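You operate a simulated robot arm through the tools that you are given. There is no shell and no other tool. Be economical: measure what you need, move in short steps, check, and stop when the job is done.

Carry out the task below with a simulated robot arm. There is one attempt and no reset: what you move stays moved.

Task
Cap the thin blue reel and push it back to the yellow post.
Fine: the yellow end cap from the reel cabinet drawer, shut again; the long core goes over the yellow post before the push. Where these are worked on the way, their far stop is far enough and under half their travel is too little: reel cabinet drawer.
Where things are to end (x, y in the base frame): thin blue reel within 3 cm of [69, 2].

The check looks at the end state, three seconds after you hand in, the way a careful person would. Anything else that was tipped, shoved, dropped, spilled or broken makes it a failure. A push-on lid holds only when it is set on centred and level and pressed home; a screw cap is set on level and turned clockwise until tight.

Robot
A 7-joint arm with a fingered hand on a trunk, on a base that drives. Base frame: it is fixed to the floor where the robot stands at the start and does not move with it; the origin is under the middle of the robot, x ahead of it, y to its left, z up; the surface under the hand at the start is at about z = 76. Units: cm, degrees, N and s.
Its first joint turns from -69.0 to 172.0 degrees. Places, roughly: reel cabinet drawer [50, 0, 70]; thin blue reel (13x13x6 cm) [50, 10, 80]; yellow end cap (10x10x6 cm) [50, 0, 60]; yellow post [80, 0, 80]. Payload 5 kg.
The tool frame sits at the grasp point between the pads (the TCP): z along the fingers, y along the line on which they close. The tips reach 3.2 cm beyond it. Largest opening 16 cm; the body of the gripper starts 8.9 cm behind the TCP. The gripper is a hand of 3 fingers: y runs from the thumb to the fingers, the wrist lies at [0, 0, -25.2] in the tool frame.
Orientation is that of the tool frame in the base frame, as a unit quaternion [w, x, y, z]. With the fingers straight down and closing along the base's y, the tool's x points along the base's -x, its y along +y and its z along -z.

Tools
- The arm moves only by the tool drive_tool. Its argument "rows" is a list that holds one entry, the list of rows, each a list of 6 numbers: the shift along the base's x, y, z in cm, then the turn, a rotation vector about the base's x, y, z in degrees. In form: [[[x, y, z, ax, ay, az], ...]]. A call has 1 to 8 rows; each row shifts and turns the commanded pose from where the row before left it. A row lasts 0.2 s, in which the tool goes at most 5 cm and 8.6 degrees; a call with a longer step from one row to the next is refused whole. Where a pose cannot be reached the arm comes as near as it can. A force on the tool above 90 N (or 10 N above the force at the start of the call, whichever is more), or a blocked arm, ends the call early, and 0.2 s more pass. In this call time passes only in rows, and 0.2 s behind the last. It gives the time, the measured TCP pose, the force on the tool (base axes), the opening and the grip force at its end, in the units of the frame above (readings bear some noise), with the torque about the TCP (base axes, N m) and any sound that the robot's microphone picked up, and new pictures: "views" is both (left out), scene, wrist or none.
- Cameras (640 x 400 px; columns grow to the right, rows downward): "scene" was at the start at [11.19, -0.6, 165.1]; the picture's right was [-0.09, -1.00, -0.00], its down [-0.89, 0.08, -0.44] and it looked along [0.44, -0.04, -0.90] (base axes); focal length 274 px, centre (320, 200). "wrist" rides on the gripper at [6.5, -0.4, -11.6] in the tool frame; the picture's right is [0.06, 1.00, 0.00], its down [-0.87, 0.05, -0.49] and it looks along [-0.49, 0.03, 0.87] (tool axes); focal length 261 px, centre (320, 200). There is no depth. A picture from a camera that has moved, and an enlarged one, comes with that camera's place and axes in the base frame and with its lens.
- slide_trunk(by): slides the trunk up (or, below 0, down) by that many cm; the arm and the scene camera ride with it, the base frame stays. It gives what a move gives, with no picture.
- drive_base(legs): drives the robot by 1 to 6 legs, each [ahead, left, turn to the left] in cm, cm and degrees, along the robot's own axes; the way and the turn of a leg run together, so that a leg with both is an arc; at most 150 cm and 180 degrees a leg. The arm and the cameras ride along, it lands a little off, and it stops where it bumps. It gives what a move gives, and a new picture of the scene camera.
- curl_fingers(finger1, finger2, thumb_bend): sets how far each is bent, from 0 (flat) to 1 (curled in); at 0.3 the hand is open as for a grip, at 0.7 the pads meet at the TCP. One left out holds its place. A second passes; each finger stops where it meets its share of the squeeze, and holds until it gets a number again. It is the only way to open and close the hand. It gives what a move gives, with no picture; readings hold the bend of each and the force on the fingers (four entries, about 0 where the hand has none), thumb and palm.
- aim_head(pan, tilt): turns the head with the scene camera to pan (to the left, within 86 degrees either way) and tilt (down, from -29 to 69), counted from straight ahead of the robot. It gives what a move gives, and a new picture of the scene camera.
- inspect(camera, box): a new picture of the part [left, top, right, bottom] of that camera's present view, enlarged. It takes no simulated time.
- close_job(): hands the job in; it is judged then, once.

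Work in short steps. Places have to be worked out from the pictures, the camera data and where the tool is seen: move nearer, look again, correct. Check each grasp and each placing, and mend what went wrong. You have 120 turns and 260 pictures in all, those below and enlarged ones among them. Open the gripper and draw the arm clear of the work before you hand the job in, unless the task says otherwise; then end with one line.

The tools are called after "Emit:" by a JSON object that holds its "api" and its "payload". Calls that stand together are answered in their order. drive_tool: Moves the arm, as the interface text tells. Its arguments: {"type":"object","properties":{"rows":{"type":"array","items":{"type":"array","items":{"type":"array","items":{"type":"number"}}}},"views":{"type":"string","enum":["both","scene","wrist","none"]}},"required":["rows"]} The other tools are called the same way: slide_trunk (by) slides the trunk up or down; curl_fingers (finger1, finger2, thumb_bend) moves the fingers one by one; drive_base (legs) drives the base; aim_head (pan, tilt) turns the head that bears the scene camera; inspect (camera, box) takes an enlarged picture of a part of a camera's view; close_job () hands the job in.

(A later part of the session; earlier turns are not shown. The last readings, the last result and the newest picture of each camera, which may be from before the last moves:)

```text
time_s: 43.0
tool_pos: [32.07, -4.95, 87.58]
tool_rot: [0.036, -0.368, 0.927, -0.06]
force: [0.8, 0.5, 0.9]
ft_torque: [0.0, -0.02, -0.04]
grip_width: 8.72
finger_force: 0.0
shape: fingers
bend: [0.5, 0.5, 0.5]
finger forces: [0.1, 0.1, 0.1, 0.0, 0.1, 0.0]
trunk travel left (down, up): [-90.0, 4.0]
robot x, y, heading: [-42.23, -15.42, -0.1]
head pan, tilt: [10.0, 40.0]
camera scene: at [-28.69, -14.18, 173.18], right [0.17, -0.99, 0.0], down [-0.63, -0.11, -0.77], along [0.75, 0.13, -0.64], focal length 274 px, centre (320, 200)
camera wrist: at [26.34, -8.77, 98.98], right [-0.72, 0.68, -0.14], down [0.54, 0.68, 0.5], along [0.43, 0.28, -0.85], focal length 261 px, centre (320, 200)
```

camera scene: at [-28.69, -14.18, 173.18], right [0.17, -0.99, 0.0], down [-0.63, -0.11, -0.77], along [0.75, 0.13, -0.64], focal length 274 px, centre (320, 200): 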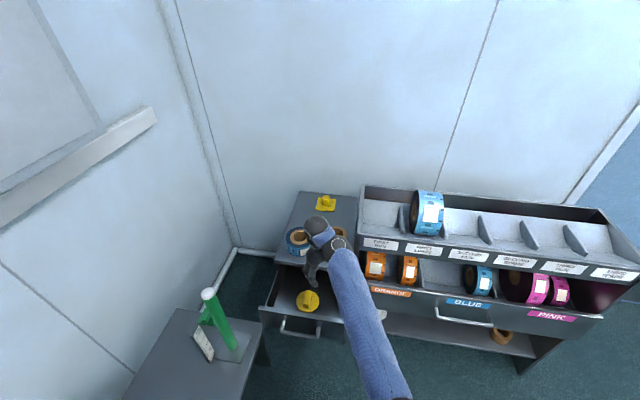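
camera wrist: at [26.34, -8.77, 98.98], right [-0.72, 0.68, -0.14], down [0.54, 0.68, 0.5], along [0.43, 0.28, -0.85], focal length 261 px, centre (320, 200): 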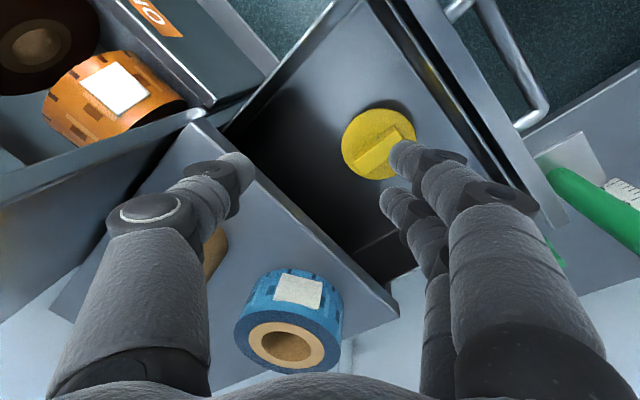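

Lowering freed the wrist. The cap's disc is near (31.9, 1.9, 62) by triangulation from two views. Next I'll level the tool and yaw it back in line with the fin, above the cap.

Emit:
{"api": "drive_tool", "payload": {"rows": [[[0, 1, 0, 2.4, 3.1, 0], [0, 1, 0, 2.4, 3.1, 0], [0, 1, -1, 0, 0, -8], [0, 1, -1, 0, 0, -8], [0, 1, -1, 0, 0, -8], [0, 1, -1, 0, 0, -8], [0, 0.8, -1, 0, 0, -7]]]}}

```text
time_s: 44.8
tool_pos: [32.61, -4.69, 79.45]
tool_rot: [-0.001, -0.024, 0.999, -0.034]
force: [0.6, 0.1, 0.9]
ft_torque: [0.02, 0.04, 0.03]
grip_width: 8.71
finger_force: 0.1
shape: fingers
bend: [0.5, 0.5, 0.5]
finger forces: [0.1, 0.0, 0.0, 0.0, 0.1, 0.0]
trunk travel left (down, up): [-90.0, 4.0]
robot x, y, heading: [-42.47, -15.64, -0.2]
head pan, tilt: [10.0, 40.0]
stopped in row 7: the arm was blocked; the commanded pose is now the measured one
camera scene: at [-28.71, -14.21, 173.18], right [0.17, -0.99, 0.0], down [-0.63, -0.11, -0.77], along [0.75, 0.13, -0.64], focal length 274 px, centre (320, 200)
camera wrist: at [26.05, -4.68, 91.1], right [-0.11, 0.99, -0.07], down [0.87, 0.13, 0.48], along [0.49, -0.01, -0.87], focal length 261 px, centre (320, 200)
```

scene: 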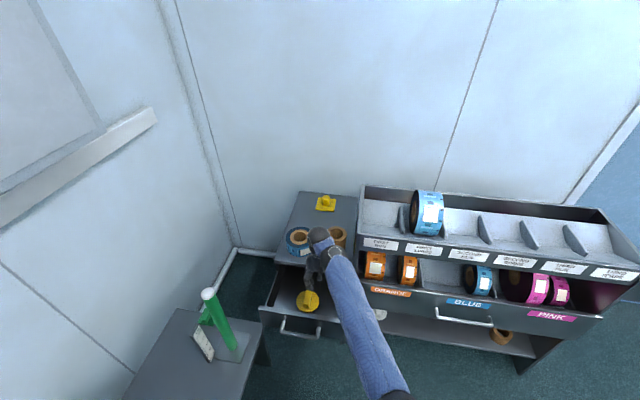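
wrist: 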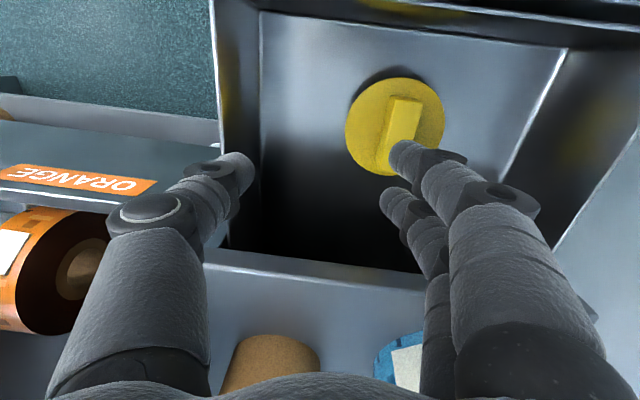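

This is a yaw limit. The fin only needs the closing line along y, so I'll turn the other way, half a turn, which leads away from the limit.

Emit:
{"api": "drive_tool", "payload": {"rows": [[[-0.5, 0.5, 2, 0, 0, 8.5], [-0.5, 0.5, 2, 0, 0, 8.5], [0, 0.5, 2, 0, 0, 8.5], [0, 0.5, 1, 0, 0, 8.5], [0, 0.5, 0, 0, 0, 8.5], [0, 0.5, 0, 0, 0, 8.5], [0, 0.5, 0, 0, 0, 8.5], [0, 0.5, 0, 0, 0, 8.5]]], "views": "none"}}

Emit:
{"api": "drive_tool", "payload": {"rows": [[[0, 0.5, 0, 0, 0, 8.5], [0, 0.5, 0, 0, 0, 8.5], [0, 0.5, 0, 0, 0, 8.5], [0, 0.5, 0, 0, 0, 8.5], [0, 0, 0, 0, 0, 8.5], [0, 0, 0, 0, 0, 8.5], [0, 0, 0, 0, 0, 8.5], [0, 0, 0, 0, 0, 8.5]]]}}

```text
time_s: 46.8
tool_pos: [32.83, -11.64, 82.45]
tool_rot: [-0.019, -0.561, 0.824, -0.079]
force: [0.2, 0.4, -0.1]
ft_torque: [0.0, -0.02, 0.01]
grip_width: 8.7
finger_force: 0.1
shape: fingers
bend: [0.5, 0.5, 0.5]
finger forces: [0.1, 0.0, 0.0, 0.0, 0.0, 0.1]
trunk travel left (down, up): [-90.0, 4.0]
robot x, y, heading: [-42.25, -15.2, -0.1]
head pan, tilt: [10.0, 40.0]
stopped in row 8: the arm was blocked; the commanded pose is now the measured one
```

```text
time_s: 48.8
tool_pos: [33.17, -13.68, 81.19]
tool_rot: [-0.006, 0.924, -0.374, 0.083]
force: [-0.7, 0.4, 0.1]
ft_torque: [0.02, -0.01, 0.0]
grip_width: 8.75
finger_force: 0.0
shape: fingers
bend: [0.5, 0.5, 0.5]
finger forces: [0.0, 0.0, 0.0, 0.0, 0.1, 0.1]
trunk travel left (down, up): [-90.0, 4.0]
robot x, y, heading: [-41.75, -15.36, -0.2]
head pan, tilt: [10.0, 40.0]
stopped in row 8: the arm was blocked; the commanded pose is now the measured one
camera scene: at [-28.71, -14.19, 173.18], right [0.17, -0.99, 0.0], down [-0.63, -0.11, -0.77], along [0.75, 0.13, -0.64], focal length 274 px, centre (320, 200)
camera wrist: at [36.28, -17.3, 93.67], right [-0.64, -0.76, -0.06], down [-0.73, 0.59, 0.35], along [-0.23, 0.27, -0.93], focal length 261 px, centre (320, 200)
```

scene: 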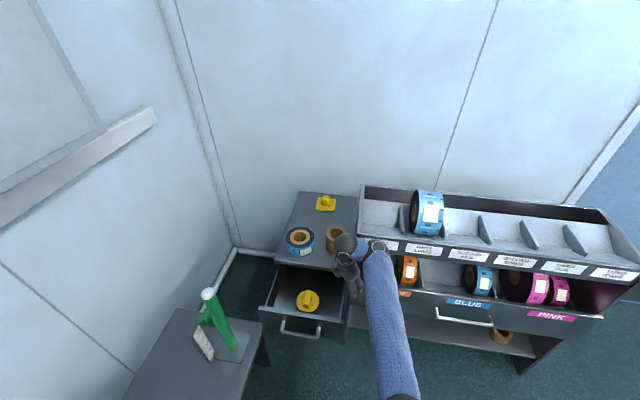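
wrist: 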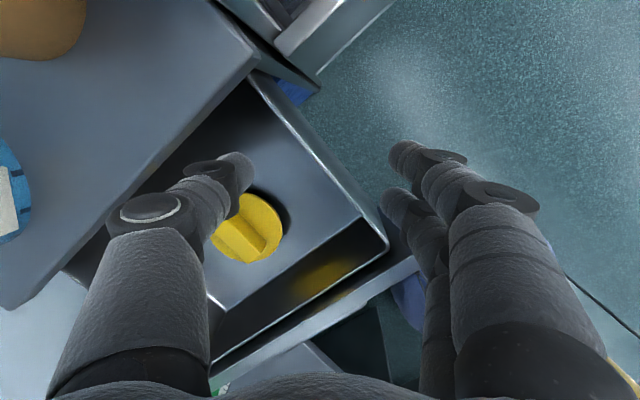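

The wrist-pitch limit wants the forearm sloping down more. I'll raise the trunk to the top and back the base off so the arm straightens, then level and yaw.

Emit:
{"api": "slide_trunk", "payload": {"by": 4}}

Emit:
{"api": "drive_base", "payload": {"legs": [[-14, 0, 0]]}}

Emit:
{"api": "drive_tool", "payload": {"rows": [[[2, 1, -1, 1, 3, 0], [2, 2, -1, 1, 3, 0], [2, 2, -1, 1, 3, 0], [2, 2, -1, 0, 0, 8], [2, 2, -1, 0, 0, 8], [2, 2, 0, 0, 0, 8], [1, 2, 0, 0, 0, 8], [0, 2, 0, 0, 0, 8]]]}}

```text
time_s: 49.6
tool_pos: [33.2, -13.51, 85.1]
tool_rot: [-0.005, 0.924, -0.374, 0.084]
force: [-0.1, -1.0, -0.3]
ft_torque: [-0.02, -0.03, 0.01]
grip_width: 8.72
finger_force: 0.2
shape: fingers
bend: [0.5, 0.5, 0.5]
finger forces: [0.0, 0.0, 0.0, 0.1, 0.0, 0.1]
trunk travel left (down, up): [-94.0, 0.0]
robot x, y, heading: [-41.98, -15.62, -0.2]
head pan, tilt: [10.0, 40.0]
```

```text
time_s: 51.0
tool_pos: [19.17, -13.55, 85.15]
tool_rot: [-0.007, 0.924, -0.373, 0.083]
force: [0.2, 0.5, 0.5]
ft_torque: [0.01, 0.0, -0.01]
grip_width: 8.73
finger_force: 0.0
shape: fingers
bend: [0.5, 0.5, 0.5]
finger forces: [0.1, 0.0, 0.0, 0.0, 0.0, 0.0]
trunk travel left (down, up): [-94.0, 0.0]
robot x, y, heading: [-55.84, -15.46, 0.0]
head pan, tilt: [10.0, 40.0]
camera scene: at [-42.78, -14.17, 177.18], right [0.17, -0.99, 0.0], down [-0.63, -0.11, -0.77], along [0.75, 0.13, -0.64], focal length 274 px, centre (320, 200)
```

scene: 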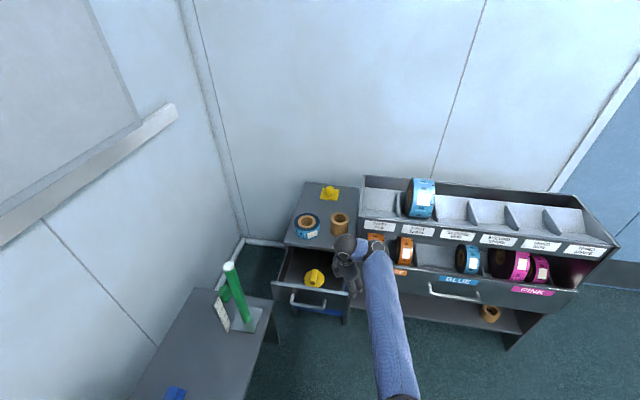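

```text
time_s: 52.8
tool_pos: [32.19, 1.42, 80.22]
tool_rot: [-0.001, 0.999, -0.035, 0.0]
force: [0.8, 0.0, -1.0]
ft_torque: [-0.03, 0.01, -0.01]
grip_width: 8.75
finger_force: 0.0
shape: fingers
bend: [0.5, 0.5, 0.5]
finger forces: [0.1, 0.1, 0.1, 0.1, 0.0, 0.1]
trunk travel left (down, up): [-94.0, 0.0]
robot x, y, heading: [-55.72, -15.56, -0.2]
head pan, tilt: [10.0, 40.0]
camera scene: at [-42.7, -13.99, 177.18], right [0.17, -0.99, 0.0], down [-0.63, -0.11, -0.77], along [0.75, 0.13, -0.64], focal length 274 px, centre (320, 200)
camera wrist: at [38.8, 1.32, 91.77], right [-0.01, -1.0, 0.0], down [-0.87, 0.01, 0.49], along [-0.49, 0.0, -0.87], focal length 261 px, centre (320, 200)
```

scene: 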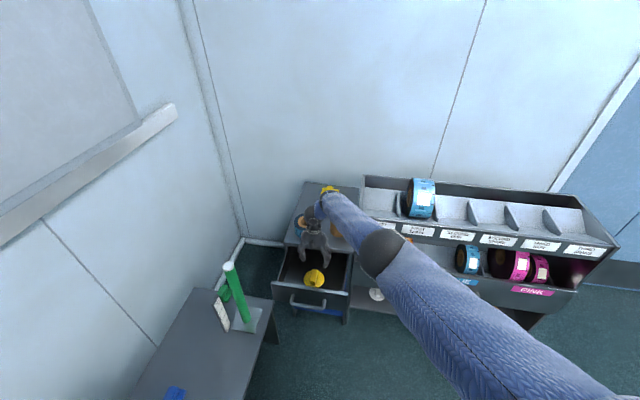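
wrist: 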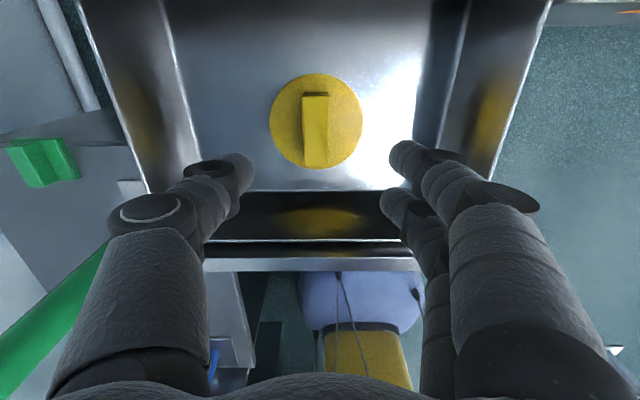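

The tool is vertical, centred over the cap, with the fin between thumb and fingers. I'll descend.

Emit:
{"api": "drive_tool", "payload": {"rows": [[[0, 0.1, -3, 0, 0, 0], [0, 0.1, -3, 0, 0, 0], [0, 0, -3, 0, 0, 0], [0, 0, -3, 0, 0, 0], [0, 0, -1.6, 0, 0, 0]]]}}

```text
time_s: 54.0
tool_pos: [32.63, 1.02, 78.77]
tool_rot: [-0.001, 0.999, -0.036, 0.001]
force: [0.0, -0.1, -0.3]
ft_torque: [0.0, 0.02, 0.01]
grip_width: 8.73
finger_force: 0.0
shape: fingers
bend: [0.5, 0.5, 0.5]
finger forces: [0.0, 0.0, 0.0, 0.0, 0.0, 0.0]
out of reach, approached as far as the arm can: row 1, 2, 3, 4, 5
trunk travel left (down, up): [-94.0, 0.0]
robot x, y, heading: [-55.91, -15.82, -0.3]
head pan, tilt: [10.0, 40.0]
camera scene: at [-42.66, -14.22, 177.18], right [0.17, -0.99, 0.0], down [-0.63, -0.11, -0.77], along [0.75, 0.13, -0.64], focal length 274 px, centre (320, 200)
camera wrist: at [39.1, 0.86, 90.32], right [-0.01, -1.0, 0.0], down [-0.87, 0.01, 0.49], along [-0.49, 0.01, -0.87], focal length 261 px, centre (320, 200)
```

scene: 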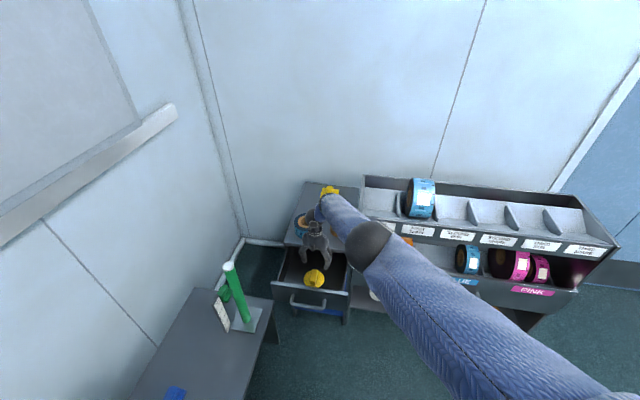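
wrist: 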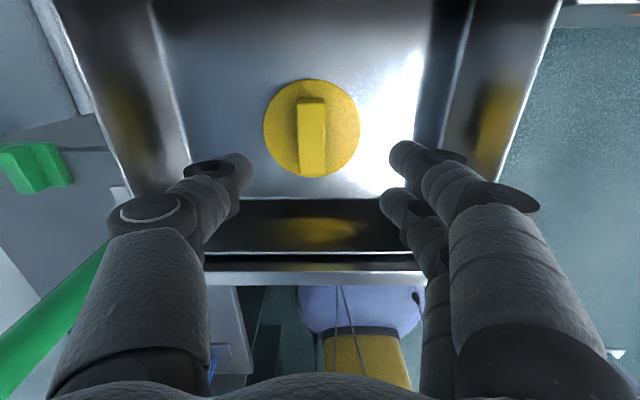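

The arm can't go lower in this pose, so I'll lower the trunk instead.

Emit:
{"api": "slide_trunk", "payload": {"by": -9}}

Emit:
{"api": "drive_tool", "payload": {"rows": [[[-0.4, 0.6, 0, 0, 0, 0]]], "views": "wrist"}}

```text
time_s: 55.2
tool_pos: [32.64, 0.97, 69.85]
tool_rot: [0.0, 0.999, -0.035, 0.001]
force: [0.6, 0.0, 0.0]
ft_torque: [-0.01, 0.01, 0.01]
grip_width: 8.72
finger_force: 0.0
shape: fingers
bend: [0.5, 0.5, 0.5]
finger forces: [0.0, 0.0, 0.0, 0.0, 0.0, 0.1]
trunk travel left (down, up): [-85.0, 9.0]
robot x, y, heading: [-56.2, -15.52, -0.2]
head pan, tilt: [10.0, 40.0]
```

```text
time_s: 55.6
tool_pos: [32.25, 1.65, 69.83]
tool_rot: [0.0, 0.999, -0.035, 0.002]
force: [0.4, -0.4, -0.7]
ft_torque: [-0.02, -0.02, -0.01]
grip_width: 8.72
finger_force: 0.0
shape: fingers
bend: [0.5, 0.5, 0.5]
finger forces: [0.0, 0.0, 0.0, 0.1, 0.0, 0.0]
trunk travel left (down, up): [-85.0, 9.0]
robot x, y, heading: [-56.13, -15.14, -0.2]
head pan, tilt: [10.0, 40.0]
camera wrist: at [38.7, 1.51, 81.35], right [-0.01, -1.0, 0.0], down [-0.87, 0.01, 0.49], along [-0.49, 0.01, -0.87], focal length 261 px, centre (320, 200)
```

wrist: 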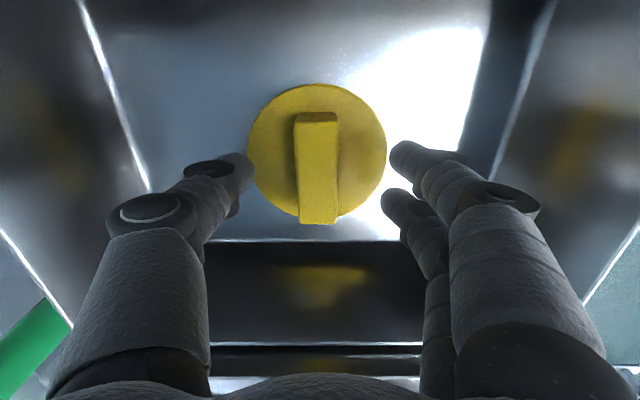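

I'll go down a further 3 cm and check the contact height.

Emit:
{"api": "slide_trunk", "payload": {"by": -3}}

Emit:
{"api": "inspect", "payload": {"camera": "wrist", "box": [160, 40, 480, 240]}}

```text
time_s: 56.4
tool_pos: [32.24, 1.74, 67.51]
tool_rot: [-0.002, 0.999, -0.036, 0.005]
force: [0.2, -2.6, 63.3]
ft_torque: [0.84, 0.05, 0.0]
grip_width: 8.82
finger_force: 30.1
shape: fingers
bend: [0.5, 0.51, 0.52]
finger forces: [7.3, 12.6, 0.0, 0.1, 39.6, 0.0]
trunk travel left (down, up): [-82.0, 12.0]
robot x, y, heading: [-56.07, -15.65, -0.0]
head pan, tilt: [10.0, 40.0]
```

```text
2.00 times, centred on (320, 140) of wrist
camera zoom: at [38.65, 1.62, 79.16], right [-0.01, -1.0, 0.0], down [-0.88, 0.0, 0.48], along [-0.48, 0.01, -0.88], focal length 521 px, centre (320, 320)
```

zoom: 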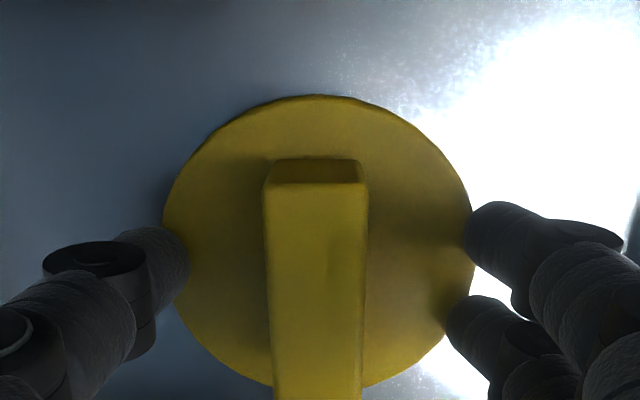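

The fingertips touch the disc at z≈67.5, so I'll lift slightly and close on the fin.

Emit:
{"api": "drive_tool", "payload": {"rows": [[[0, 0, 1.3, 0, 0, 0]]], "views": "none"}}

Emit:
{"api": "curl_fingers", "payload": {"finger1": 0.7, "finger2": 0.7, "thumb_bend": 0.7}}

Emit:
{"api": "drive_tool", "payload": {"rows": [[[0, 0, 0, 0, 0, 0]]], "views": "wrist"}}

```text
time_s: 56.8
tool_pos: [31.98, 1.46, 67.63]
tool_rot: [-0.001, 0.999, -0.035, -0.001]
force: [-0.4, -0.1, 3.6]
ft_torque: [0.09, -0.01, 0.05]
grip_width: 9.08
finger_force: 1.9
shape: fingers
bend: [0.5, 0.49, 0.5]
finger forces: [0.6, 1.2, 0.0, 0.0, 2.3, 0.1]
trunk travel left (down, up): [-82.0, 12.0]
robot x, y, heading: [-55.95, -15.45, -0.1]
head pan, tilt: [10.0, 40.0]
```

```text
time_s: 57.8
tool_pos: [32.13, 1.69, 68.04]
tool_rot: [-0.001, 0.999, -0.036, 0.001]
force: [0.4, -0.7, 0.0]
ft_torque: [0.01, -0.03, -0.02]
grip_width: 8.06
finger_force: 24.8
shape: fingers
bend: [0.53, 0.53, 0.56]
finger forces: [11.0, 12.2, 0.0, 0.1, 26.6, 0.0]
trunk travel left (down, up): [-82.0, 12.0]
robot x, y, heading: [-56.22, -15.72, -0.2]
head pan, tilt: [10.0, 40.0]
```

```text
time_s: 58.2
tool_pos: [32.09, 1.63, 67.87]
tool_rot: [-0.001, 0.999, -0.036, 0.002]
force: [0.6, 0.1, -0.4]
ft_torque: [-0.01, 0.02, 0.02]
grip_width: 8.1
finger_force: 25.4
shape: fingers
bend: [0.53, 0.53, 0.56]
finger forces: [11.0, 12.0, 0.0, 0.0, 26.5, 0.0]
trunk travel left (down, up): [-82.0, 12.0]
robot x, y, heading: [-55.94, -15.26, -0.2]
head pan, tilt: [10.0, 40.0]
camera wrist: at [38.69, 1.52, 79.63], right [-0.01, -1.0, 0.0], down [-0.87, 0.01, 0.49], along [-0.49, 0.01, -0.87], focal length 261 px, centre (320, 200)
```

wrist: 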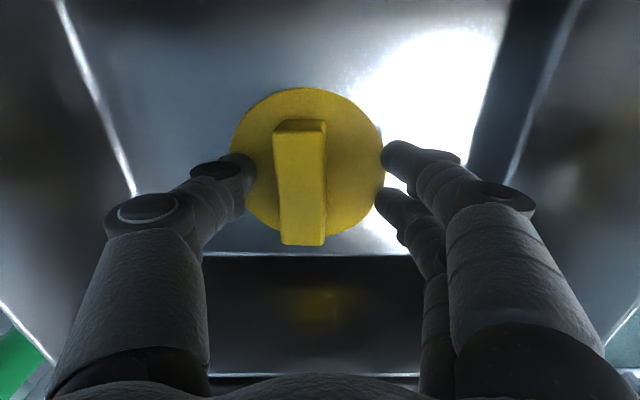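

The fingers caught the disc rim instead of the fin. I'll open, rise 2 cm and close again.

Emit:
{"api": "curl_fingers", "payload": {"finger1": 0.48, "finger2": 0.48, "thumb_bend": 0.48}}

Emit:
{"api": "drive_tool", "payload": {"rows": [[[0, 0.6, 2.0, 0, 0, 0]]], "views": "none"}}

Emit:
{"api": "curl_fingers", "payload": {"finger1": 0.6, "finger2": 0.6, "thumb_bend": 0.6}}

Emit:
{"api": "inspect", "payload": {"camera": "wrist", "box": [160, 40, 480, 240]}}

```text
time_s: 59.2
tool_pos: [32.12, 1.65, 68.0]
tool_rot: [-0.001, 0.999, -0.035, 0.001]
force: [-0.1, -0.7, -0.1]
ft_torque: [0.0, 0.01, 0.0]
grip_width: 9.48
finger_force: 0.0
shape: fingers
bend: [0.48, 0.48, 0.48]
finger forces: [0.0, 0.0, 0.0, 0.1, 0.0, 0.0]
trunk travel left (down, up): [-82.0, 12.0]
robot x, y, heading: [-56.14, -15.58, -0.1]
head pan, tilt: [10.0, 40.0]
```

```text
time_s: 59.6
tool_pos: [32.09, 2.16, 69.92]
tool_rot: [-0.001, 0.999, -0.036, 0.0]
force: [-0.4, 0.4, -0.5]
ft_torque: [-0.04, 0.01, 0.02]
grip_width: 9.49
finger_force: 0.1
shape: fingers
bend: [0.48, 0.48, 0.48]
finger forces: [0.0, 0.1, 0.0, 0.1, 0.1, 0.0]
trunk travel left (down, up): [-82.0, 12.0]
robot x, y, heading: [-56.04, -15.72, -0.1]
head pan, tilt: [10.0, 40.0]
```

```text
time_s: 60.6
tool_pos: [32.14, 2.1, 69.95]
tool_rot: [-0.002, 0.999, -0.036, 0.001]
force: [-0.1, -0.7, -0.2]
ft_torque: [-0.01, 0.0, -0.05]
grip_width: 4.8
finger_force: 0.1
shape: fingers
bend: [0.6, 0.6, 0.6]
finger forces: [0.1, 0.1, 0.0, 0.0, 0.0, 0.0]
trunk travel left (down, up): [-82.0, 12.0]
robot x, y, heading: [-56.22, -15.0, -0.1]
head pan, tilt: [10.0, 40.0]
```

```text
2.00 times, centred on (320, 140) of wrist
camera zoom: at [38.69, 2.14, 81.61], right [-0.01, -1.0, 0.0], down [-0.87, 0.01, 0.49], along [-0.49, 0.01, -0.87], focal length 521 px, centre (320, 320)
```

zoom: 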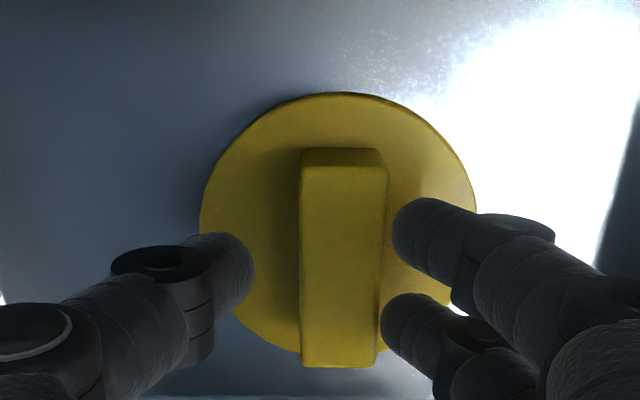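

The fin sits between the tips. I'll shift 0.5 cm toward -y, drop 0.8 cm and close.

Emit:
{"api": "drive_tool", "payload": {"rows": [[[0, -0.5, -0.8, 0, 0, 0]]], "views": "none"}}

Emit:
{"api": "curl_fingers", "payload": {"finger1": 0.72, "finger2": 0.72, "thumb_bend": 0.72}}

Emit:
{"api": "inspect", "payload": {"camera": "wrist", "box": [160, 40, 480, 240]}}

```text
time_s: 61.0
tool_pos: [32.07, 1.83, 69.21]
tool_rot: [-0.001, 0.999, -0.035, 0.002]
force: [0.0, -0.4, -0.2]
ft_torque: [0.02, 0.04, 0.03]
grip_width: 4.79
finger_force: 0.1
shape: fingers
bend: [0.6, 0.6, 0.6]
finger forces: [0.0, 0.0, 0.1, 0.0, 0.0, 0.0]
trunk travel left (down, up): [-82.0, 12.0]
robot x, y, heading: [-56.08, -15.3, -0.1]
head pan, tilt: [10.0, 40.0]
```

```text
time_s: 62.0
tool_pos: [32.22, 1.86, 69.25]
tool_rot: [-0.001, 0.999, -0.035, 0.002]
force: [-0.5, -0.1, -0.7]
ft_torque: [0.0, 0.0, -0.03]
grip_width: 3.04
finger_force: 16.3
shape: fingers
bend: [0.68, 0.68, 0.67]
finger forces: [7.8, 8.2, 0.0, 0.0, 16.0, 0.0]
trunk travel left (down, up): [-82.0, 12.0]
robot x, y, heading: [-56.2, -15.52, -0.5]
head pan, tilt: [10.0, 40.0]
```

```text
2.00 times, centred on (320, 140) of wrist
camera zoom: at [38.68, 1.65, 80.81], right [-0.01, -1.0, 0.0], down [-0.87, 0.01, 0.49], along [-0.49, 0.01, -0.87], focal length 521 px, centre (320, 320)
```

zoom: 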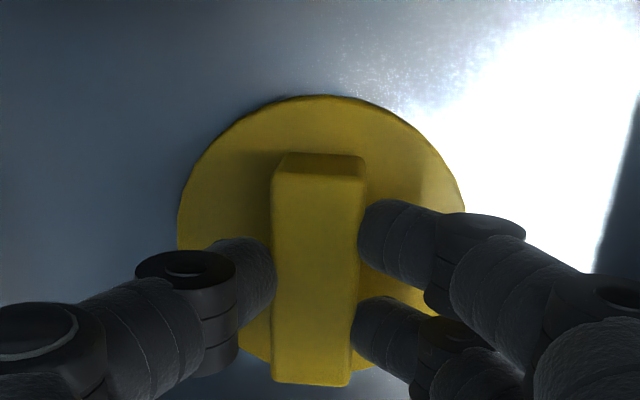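

Gripped, at 3.0 cm and about 16 N. I'll squeeze a bit more, then lift with the trunk.

Emit:
{"api": "curl_fingers", "payload": {"finger1": 0.78, "finger2": 0.78, "thumb_bend": 0.78}}

Emit:
{"api": "slide_trunk", "payload": {"by": 12}}

Emit:
{"api": "drive_tool", "payload": {"rows": [[[0, 0, 2, 0, 0, 0], [0, 0, 3, 0, 0, 0], [0, 0, 3, 0, 0, 0], [0, 0, 3, 0, 0, 0], [0, 0, 3, 0, 0, 0]]]}}

```text
time_s: 63.0
tool_pos: [32.06, 1.67, 69.07]
tool_rot: [0.0, 0.999, -0.035, 0.001]
force: [-0.3, 0.7, 0.4]
ft_torque: [0.02, 0.0, -0.02]
grip_width: 2.97
finger_force: 26.9
shape: fingers
bend: [0.69, 0.69, 0.67]
finger forces: [13.1, 13.3, 0.0, 0.0, 26.5, 0.0]
trunk travel left (down, up): [-82.0, 12.0]
robot x, y, heading: [-56.21, -15.15, -0.1]
head pan, tilt: [10.0, 40.0]
```

```text
time_s: 64.5
tool_pos: [32.07, 1.84, 81.11]
tool_rot: [-0.001, 0.999, -0.035, 0.0]
force: [0.0, 0.1, 0.3]
ft_torque: [-0.03, -0.01, -0.03]
grip_width: 2.98
finger_force: 26.4
shape: fingers
bend: [0.69, 0.69, 0.67]
finger forces: [13.1, 13.3, 0.1, 0.0, 26.4, 0.1]
trunk travel left (down, up): [-94.0, 0.0]
robot x, y, heading: [-55.71, -15.46, -0.0]
head pan, tilt: [10.0, 40.0]
```

```text
time_s: 65.7
tool_pos: [31.97, 1.73, 95.27]
tool_rot: [-0.001, 0.999, -0.036, 0.001]
force: [-0.6, -0.1, 0.7]
ft_torque: [0.0, -0.03, -0.01]
grip_width: 2.96
finger_force: 26.6
shape: fingers
bend: [0.69, 0.69, 0.67]
finger forces: [13.1, 13.2, 0.0, 0.0, 26.3, 0.0]
trunk travel left (down, up): [-94.0, 0.0]
robot x, y, heading: [-56.17, -15.54, -0.2]
head pan, tilt: [10.0, 40.0]
camera scene: at [-42.72, -14.17, 177.17], right [0.17, -0.99, 0.0], down [-0.63, -0.11, -0.77], along [0.75, 0.13, -0.64], focal length 274 px, centre (320, 200)
camera wrist: at [38.61, 1.61, 106.91], right [-0.01, -1.0, 0.0], down [-0.87, 0.01, 0.49], along [-0.49, 0.01, -0.87], focal length 261 px, centre (320, 200)
```

scene: 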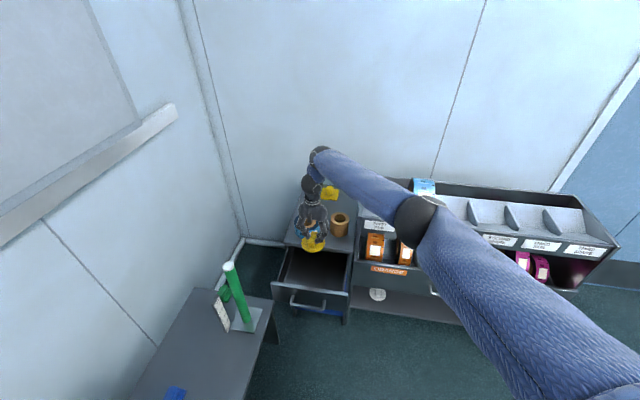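
wrist: 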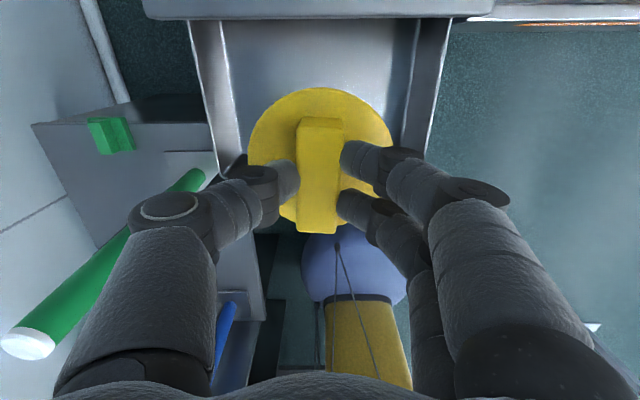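

The cap is lifted and level. Triangulating the reel gives a centre of (51.1, 8.8) with its top at z≈82.2. I'll shift to y≈8.8 and then drive forward 19 cm.

Emit:
{"api": "drive_tool", "payload": {"rows": [[[0, 2.5, 0, 0, 0, 0], [0, 2.5, 0, 0, 0, 0], [0, 2, 0, 0, 0, 0]]], "views": "none"}}

Emit:
{"api": "drive_base", "payload": {"legs": [[18, 0, 0]]}}

Emit:
{"api": "drive_tool", "payload": {"rows": [[[0, 0, 0, 0, 0, 0]]], "views": "wrist"}}

```text
time_s: 66.5
tool_pos: [32.01, 8.82, 95.24]
tool_rot: [0.0, 0.999, -0.036, 0.0]
force: [0.1, -0.4, -0.7]
ft_torque: [0.0, 0.03, 0.0]
grip_width: 2.97
finger_force: 26.6
shape: fingers
bend: [0.69, 0.69, 0.67]
finger forces: [13.0, 13.1, 0.0, 0.1, 26.3, 0.0]
trunk travel left (down, up): [-94.0, 0.0]
robot x, y, heading: [-55.92, -15.39, 0.0]
head pan, tilt: [10.0, 40.0]
```

```text
time_s: 68.0
tool_pos: [50.07, 8.71, 95.15]
tool_rot: [-0.001, 0.999, -0.035, 0.001]
force: [-0.2, 0.0, -0.7]
ft_torque: [0.01, 0.03, 0.05]
grip_width: 2.97
finger_force: 26.1
shape: fingers
bend: [0.69, 0.69, 0.67]
finger forces: [12.9, 13.2, 0.1, 0.0, 26.2, 0.0]
trunk travel left (down, up): [-94.0, 0.0]
robot x, y, heading: [-38.04, -15.56, -0.1]
head pan, tilt: [10.0, 40.0]
camera scene: at [-24.64, -14.16, 177.17], right [0.17, -0.98, 0.0], down [-0.63, -0.11, -0.77], along [0.75, 0.13, -0.64], focal length 274 px, centre (320, 200)
```

scene: 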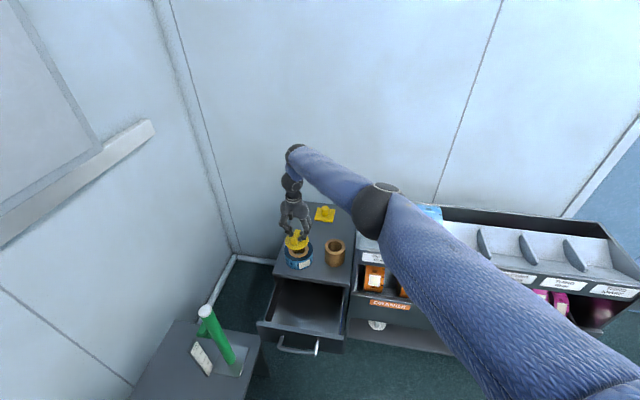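

```text
time_s: 68.4
tool_pos: [49.95, 8.8, 95.48]
tool_rot: [-0.001, 0.999, -0.035, 0.002]
force: [-0.2, 0.2, -0.8]
ft_torque: [-0.02, -0.03, 0.01]
grip_width: 2.95
finger_force: 26.3
shape: fingers
bend: [0.69, 0.69, 0.67]
finger forces: [13.0, 13.2, 0.0, 0.0, 26.3, 0.0]
trunk travel left (down, up): [-94.0, 0.0]
robot x, y, heading: [-38.07, -15.37, 0.1]
head pan, tilt: [10.0, 40.0]
camera wrist: at [56.39, 8.72, 107.04], right [-0.01, -1.0, 0.0], down [-0.87, 0.01, 0.49], along [-0.49, 0.01, -0.87], focal length 261 px, centre (320, 200)
```

wrist: 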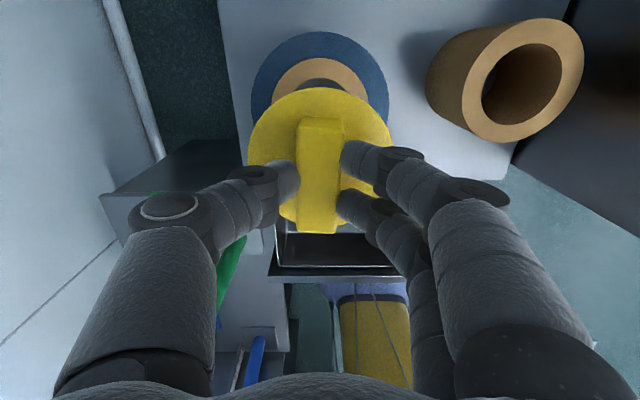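

The reel centre reads as (51.5, 8.75), while the cap is at about (49.6, 8.75). I'll move +1.8 in x and check from the head camera.

Emit:
{"api": "drive_tool", "payload": {"rows": [[[1.8, 0, 0, 0, 0, 0], [0, 0, -1, 0, 0, 0]]], "views": "wrist"}}

Emit:
{"api": "inspect", "payload": {"camera": "scene", "box": [250, 200, 350, 280]}}

```text
time_s: 69.0
tool_pos: [52.01, 8.67, 94.44]
tool_rot: [-0.003, 0.999, -0.034, 0.001]
force: [-0.3, -0.4, -0.5]
ft_torque: [0.06, 0.02, 0.01]
grip_width: 2.97
finger_force: 26.0
shape: fingers
bend: [0.69, 0.69, 0.67]
finger forces: [13.0, 13.0, 0.0, 0.0, 26.2, 0.1]
trunk travel left (down, up): [-94.0, 0.0]
robot x, y, heading: [-38.16, -15.71, -0.1]
head pan, tilt: [10.0, 40.0]
camera wrist: at [58.41, 8.56, 106.08], right [-0.01, -1.0, -0.01], down [-0.87, 0.0, 0.49], along [-0.49, 0.01, -0.87], focal length 261 px, centre (320, 200)
```

wrist: 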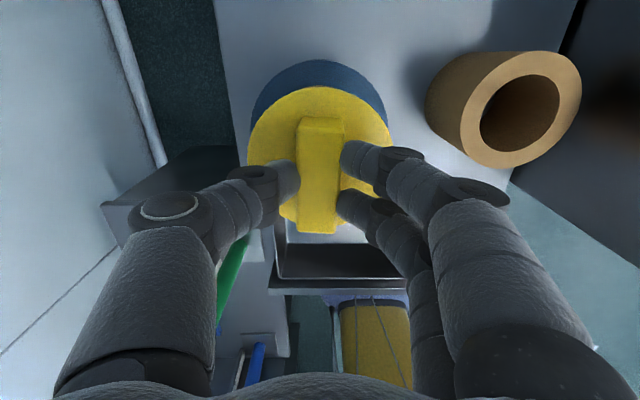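

```text
5.00 times, centred on (300, 240) of scene
camera zoom: at [-24.68, -14.44, 177.18], right [0.17, -0.98, 0.0], down [-0.63, -0.11, -0.77], along [0.75, 0.13, -0.64], focal length 1372 px, centre (420, 0)
```

zoom: 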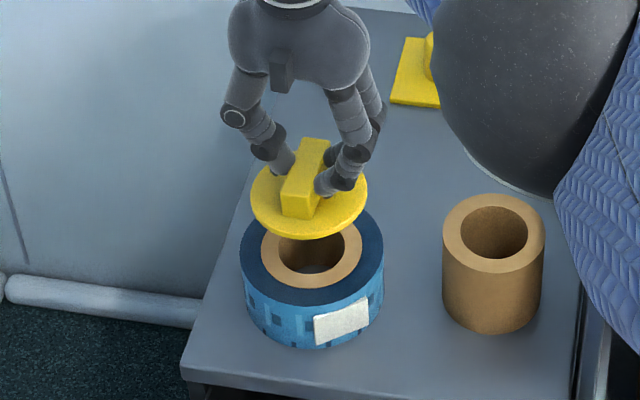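

Both cameras agree that the cap is centred over the reel within a few mm. I'll lower 3 cm and look again.

Emit:
{"api": "drive_tool", "payload": {"rows": [[[-0.15, 0, -1.5, 0, 0, 0], [0, 0, -1.5, 0, 0, 0]]], "views": "wrist"}}

Emit:
{"api": "inspect", "payload": {"camera": "scene", "box": [250, 200, 350, 280]}}

```text
time_s: 69.6
tool_pos: [51.74, 8.74, 91.19]
tool_rot: [0.0, 0.999, -0.035, 0.001]
force: [-0.6, -1.0, -0.6]
ft_torque: [-0.02, -0.02, 0.0]
grip_width: 2.93
finger_force: 26.2
shape: fingers
bend: [0.69, 0.69, 0.67]
finger forces: [12.9, 13.2, 0.0, 0.1, 26.0, 0.0]
trunk travel left (down, up): [-94.0, 0.0]
robot x, y, heading: [-38.16, -15.7, 0.1]
head pan, tilt: [10.0, 40.0]
camera wrist: at [58.25, 8.64, 102.78], right [-0.01, -1.0, 0.0], down [-0.87, 0.01, 0.49], along [-0.49, 0.01, -0.87], focal length 261 px, centre (320, 200)
```

wrist: 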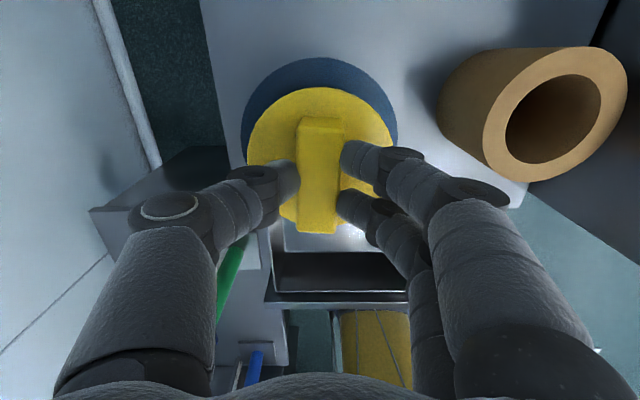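

```text
5.00 times, centred on (300, 240) of scene
camera zoom: at [-24.63, -14.28, 177.17], right [0.17, -0.98, 0.0], down [-0.63, -0.11, -0.77], along [0.75, 0.13, -0.64], focal length 1372 px, centre (420, 0)
```

zoom: 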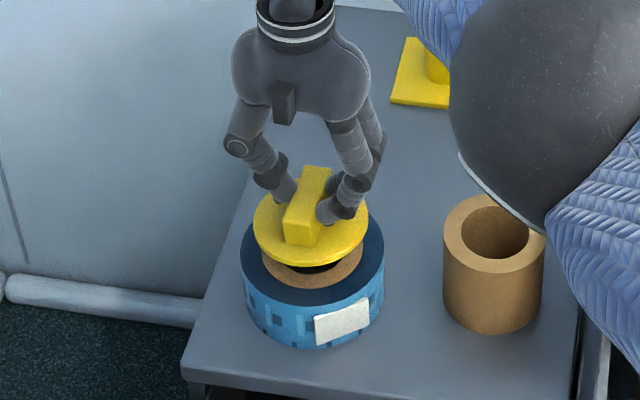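

Alignment still holds: reel centre x≈51.5, cap centre x≈51.5. I'll lower in small steps to contact.

Emit:
{"api": "drive_tool", "payload": {"rows": [[[0, 0, -0.8, 0, 0, 0], [0, 0, -0.7, 0, 0, 0], [0, 0, -0.6, 0, 0, 0]]], "views": "none"}}

Emit:
{"api": "inspect", "payload": {"camera": "scene", "box": [250, 200, 350, 280]}}

```text
time_s: 70.4
tool_pos: [51.6, 8.72, 89.21]
tool_rot: [-0.001, 0.999, -0.034, 0.001]
force: [-0.3, -0.2, -0.2]
ft_torque: [0.0, 0.02, -0.01]
grip_width: 2.94
finger_force: 26.4
shape: fingers
bend: [0.69, 0.69, 0.67]
finger forces: [12.9, 13.0, 0.0, 0.1, 26.0, 0.0]
trunk travel left (down, up): [-94.0, 0.0]
robot x, y, heading: [-38.18, -15.69, -0.0]
head pan, tilt: [10.0, 40.0]
```

```text
5.00 times, centred on (300, 240) of scene
camera zoom: at [-24.76, -14.15, 177.18], right [0.17, -0.98, 0.0], down [-0.63, -0.11, -0.77], along [0.75, 0.13, -0.64], focal length 1372 px, centre (420, 0)
```

zoom: 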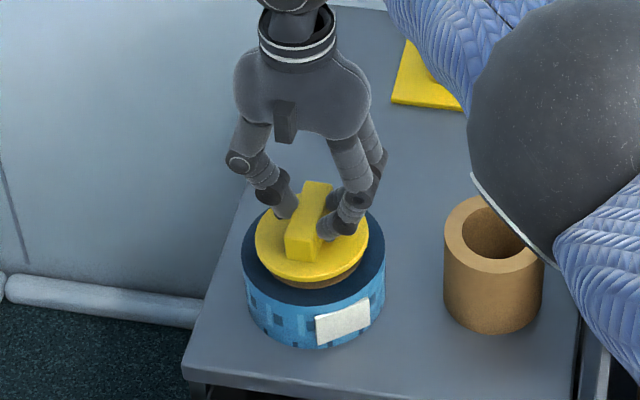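

I'll continue down in small steps and watch the force.

Emit:
{"api": "drive_tool", "payload": {"rows": [[[0, 0, -0.5, 0, 0, 0], [0, 0, -0.5, 0, 0, 0]]], "views": "none"}}

Emit:
{"api": "inspect", "payload": {"camera": "scene", "box": [250, 200, 350, 280]}}

```text
time_s: 71.0
tool_pos: [51.62, 8.58, 88.29]
tool_rot: [-0.001, 0.999, -0.035, 0.002]
force: [-0.2, 0.3, -0.7]
ft_torque: [0.01, 0.01, -0.01]
grip_width: 2.94
finger_force: 25.6
shape: fingers
bend: [0.69, 0.69, 0.67]
finger forces: [12.9, 13.0, 0.0, 0.0, 26.0, 0.1]
trunk travel left (down, up): [-94.0, 0.0]
robot x, y, heading: [-38.09, -15.73, -0.1]
head pan, tilt: [10.0, 40.0]
```

```text
5.00 times, centred on (300, 240) of scene
camera zoom: at [-24.74, -14.16, 177.18], right [0.17, -0.98, 0.0], down [-0.63, -0.11, -0.77], along [0.75, 0.13, -0.64], focal length 1372 px, centre (420, 0)
```

zoom: 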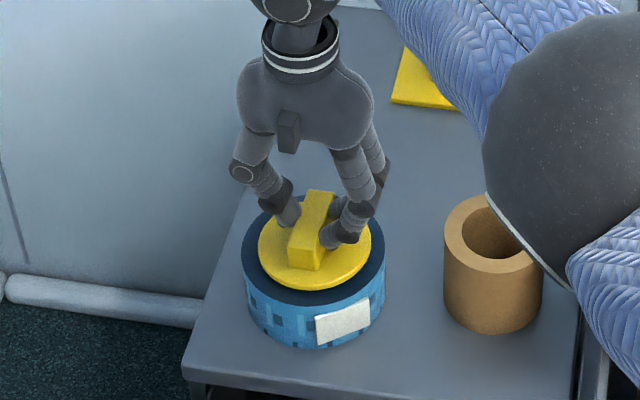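

Still no contact and it looks centred. I'll continue.

Emit:
{"api": "drive_tool", "payload": {"rows": [[[0, 0, -0.4, 0, 0, 0], [0, 0, -0.4, 0, 0, 0]]], "views": "none"}}

Emit:
{"api": "inspect", "payload": {"camera": "scene", "box": [250, 200, 350, 280]}}

Emit:
{"api": "inspect", "payload": {"camera": "wrist", "box": [200, 20, 440, 170]}}

```text
time_s: 71.6
tool_pos: [51.6, 8.65, 88.17]
tool_rot: [-0.001, 0.999, -0.035, 0.001]
force: [-0.8, 0.5, 0.2]
ft_torque: [-0.04, 0.04, -0.01]
grip_width: 2.94
finger_force: 25.6
shape: fingers
bend: [0.69, 0.69, 0.67]
finger forces: [12.9, 12.9, 0.0, 0.0, 26.0, 0.0]
out of reach, approached as far as the arm can: row 1, 2
trunk travel left (down, up): [-94.0, 0.0]
robot x, y, heading: [-38.03, -15.63, -0.1]
head pan, tilt: [10.0, 40.0]
```

```text
5.00 times, centred on (300, 240) of scene
camera zoom: at [-24.74, -14.16, 177.18], right [0.17, -0.98, 0.0], down [-0.63, -0.11, -0.77], along [0.75, 0.13, -0.64], focal length 1372 px, centre (420, 0)
```

zoom: 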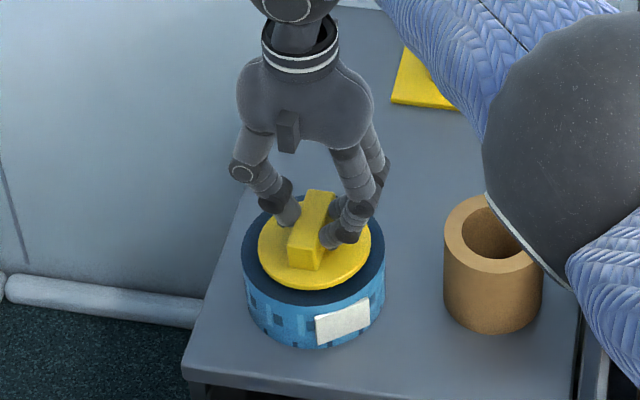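

```text
2.67 times, centred on (320, 95) of wrist
camera zoom: at [58.09, 8.51, 99.87], right [-0.01, -1.0, 0.0], down [-0.87, 0.01, 0.49], along [-0.49, 0.01, -0.87], focal length 695 px, centre (320, 480)
```

zoom: 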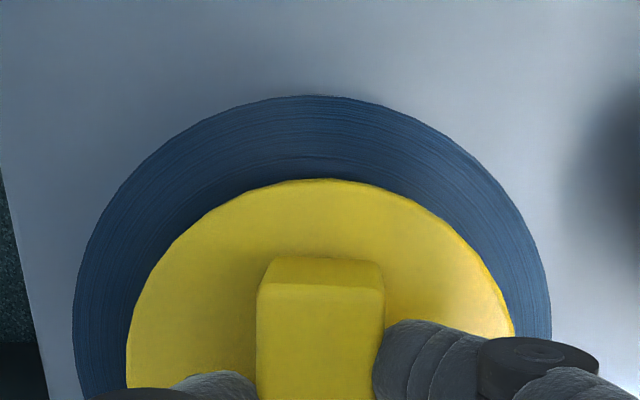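

The arm's reach is used up vertically. I'll correct by (+0.2, +0.2) and lower with the trunk in small steps.

Emit:
{"api": "drive_tool", "payload": {"rows": [[[0.2, 0.2, 0, 0, 0, 0]]], "views": "none"}}

Emit:
{"api": "slide_trunk", "payload": {"by": -0.6}}

Emit:
{"api": "inspect", "payload": {"camera": "wrist", "box": [200, 20, 440, 170]}}

```text
time_s: 72.0
tool_pos: [51.53, 8.61, 88.3]
tool_rot: [-0.001, 0.999, -0.035, 0.001]
force: [-0.7, 0.8, -0.5]
ft_torque: [-0.02, 0.02, -0.02]
grip_width: 2.97
finger_force: 25.9
shape: fingers
bend: [0.69, 0.69, 0.67]
finger forces: [13.0, 13.0, 0.0, 0.0, 26.0, 0.0]
trunk travel left (down, up): [-94.0, 0.0]
robot x, y, heading: [-38.23, -15.57, 0.1]
head pan, tilt: [10.0, 40.0]
```

```text
time_s: 72.5
tool_pos: [51.57, 8.62, 87.71]
tool_rot: [-0.001, 0.999, -0.035, 0.001]
force: [0.5, 0.5, -0.9]
ft_torque: [-0.02, -0.01, 0.02]
grip_width: 2.95
finger_force: 26.5
shape: fingers
bend: [0.69, 0.69, 0.68]
finger forces: [13.2, 13.3, 0.1, 0.0, 26.4, 0.1]
trunk travel left (down, up): [-93.4, 0.6]
robot x, y, heading: [-38.03, -15.8, -0.0]
head pan, tilt: [10.0, 40.0]
```

```text
2.67 times, centred on (320, 95) of wrist
camera zoom: at [58.09, 8.51, 99.27], right [-0.01, -1.0, 0.0], down [-0.87, 0.01, 0.49], along [-0.49, 0.01, -0.87], focal length 695 px, centre (320, 480)
```

zoom: 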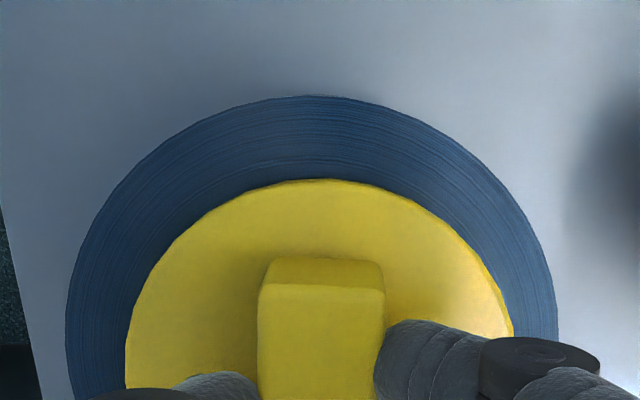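

The xy correction didn't take. I'll retry now that there's slack.

Emit:
{"api": "drive_tool", "payload": {"rows": [[[0.25, 0.25, 0.3, 0, 0, 0]]], "views": "none"}}

Emit:
{"api": "inspect", "payload": {"camera": "wrist", "box": [200, 20, 440, 170]}}

```text
time_s: 72.9
tool_pos: [51.67, 8.57, 87.92]
tool_rot: [-0.002, 0.999, -0.035, 0.001]
force: [0.4, 0.6, -0.4]
ft_torque: [0.0, -0.02, -0.02]
grip_width: 2.93
finger_force: 26.2
shape: fingers
bend: [0.69, 0.69, 0.68]
finger forces: [13.2, 13.2, 0.1, 0.0, 26.4, 0.1]
trunk travel left (down, up): [-93.4, 0.6]
robot x, y, heading: [-37.88, -15.76, -0.1]
head pan, tilt: [10.0, 40.0]
```

```text
2.67 times, centred on (320, 95) of wrist
camera zoom: at [58.25, 8.52, 99.6], right [-0.01, -1.0, 0.0], down [-0.87, 0.01, 0.49], along [-0.49, 0.01, -0.87], focal length 695 px, centre (320, 480)
```

zoom: 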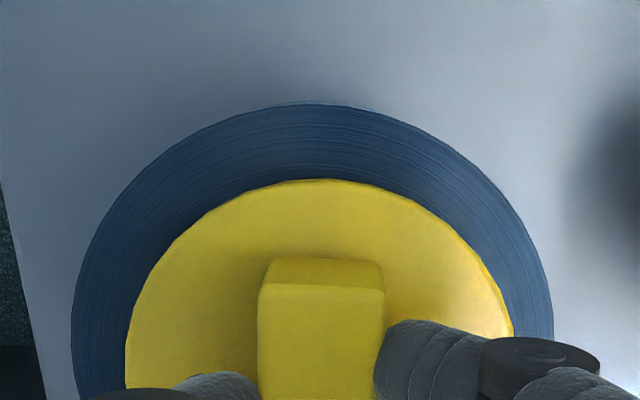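

x is right now. I'll nudge y by another +0.3.

Emit:
{"api": "drive_tool", "payload": {"rows": [[[0, 0.2, 0.3, 0, 0, 0], [0, 0.2, 0, 0, 0, 0]]], "views": "none"}}

Emit:
{"api": "inspect", "payload": {"camera": "wrist", "box": [200, 20, 440, 170]}}

```text
time_s: 73.5
tool_pos: [51.46, 9.12, 88.28]
tool_rot: [-0.003, 0.999, -0.035, 0.003]
force: [-0.3, -0.2, -0.3]
ft_torque: [0.0, 0.03, 0.0]
grip_width: 2.94
finger_force: 25.9
shape: fingers
bend: [0.69, 0.69, 0.68]
finger forces: [13.2, 13.2, 0.1, 0.0, 26.4, 0.0]
trunk travel left (down, up): [-93.4, 0.6]
robot x, y, heading: [-37.97, -15.78, -0.3]
head pan, tilt: [10.0, 40.0]
```

```text
2.67 times, centred on (320, 95) of wrist
camera zoom: at [58.11, 8.98, 99.93], right [-0.01, -1.0, 0.0], down [-0.87, 0.01, 0.49], along [-0.49, 0.01, -0.87], focal length 695 px, centre (320, 480)
```

zoom: 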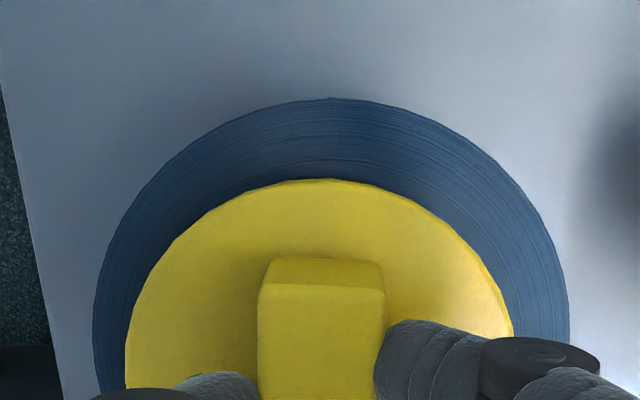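

That overshot slightly, so I'll move y by -0.25.

Emit:
{"api": "drive_tool", "payload": {"rows": [[[0.1, -0.25, 0, 0, 0, 0]]], "views": "none"}}

Emit:
{"api": "inspect", "payload": {"camera": "wrist", "box": [200, 20, 440, 170]}}

```text
time_s: 73.9
tool_pos: [51.88, 8.56, 88.39]
tool_rot: [-0.002, 0.999, -0.035, 0.002]
force: [0.3, -0.1, -1.3]
ft_torque: [0.01, -0.02, -0.01]
grip_width: 2.94
finger_force: 26.4
shape: fingers
bend: [0.69, 0.69, 0.68]
finger forces: [13.2, 13.2, 0.0, 0.0, 26.3, 0.0]
out of reach, approached as far as the arm can: row 1
trunk travel left (down, up): [-93.4, 0.6]
robot x, y, heading: [-38.06, -15.62, 0.0]
head pan, tilt: [10.0, 40.0]
```

```text
2.67 times, centred on (320, 95) of wrist
camera zoom: at [58.39, 8.53, 99.9], right [-0.01, -1.0, 0.0], down [-0.87, 0.01, 0.49], along [-0.49, 0.01, -0.87], focal length 695 px, centre (320, 480)
```

zoom: 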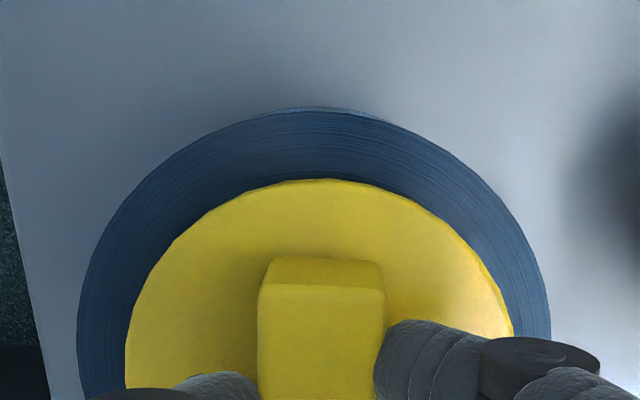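

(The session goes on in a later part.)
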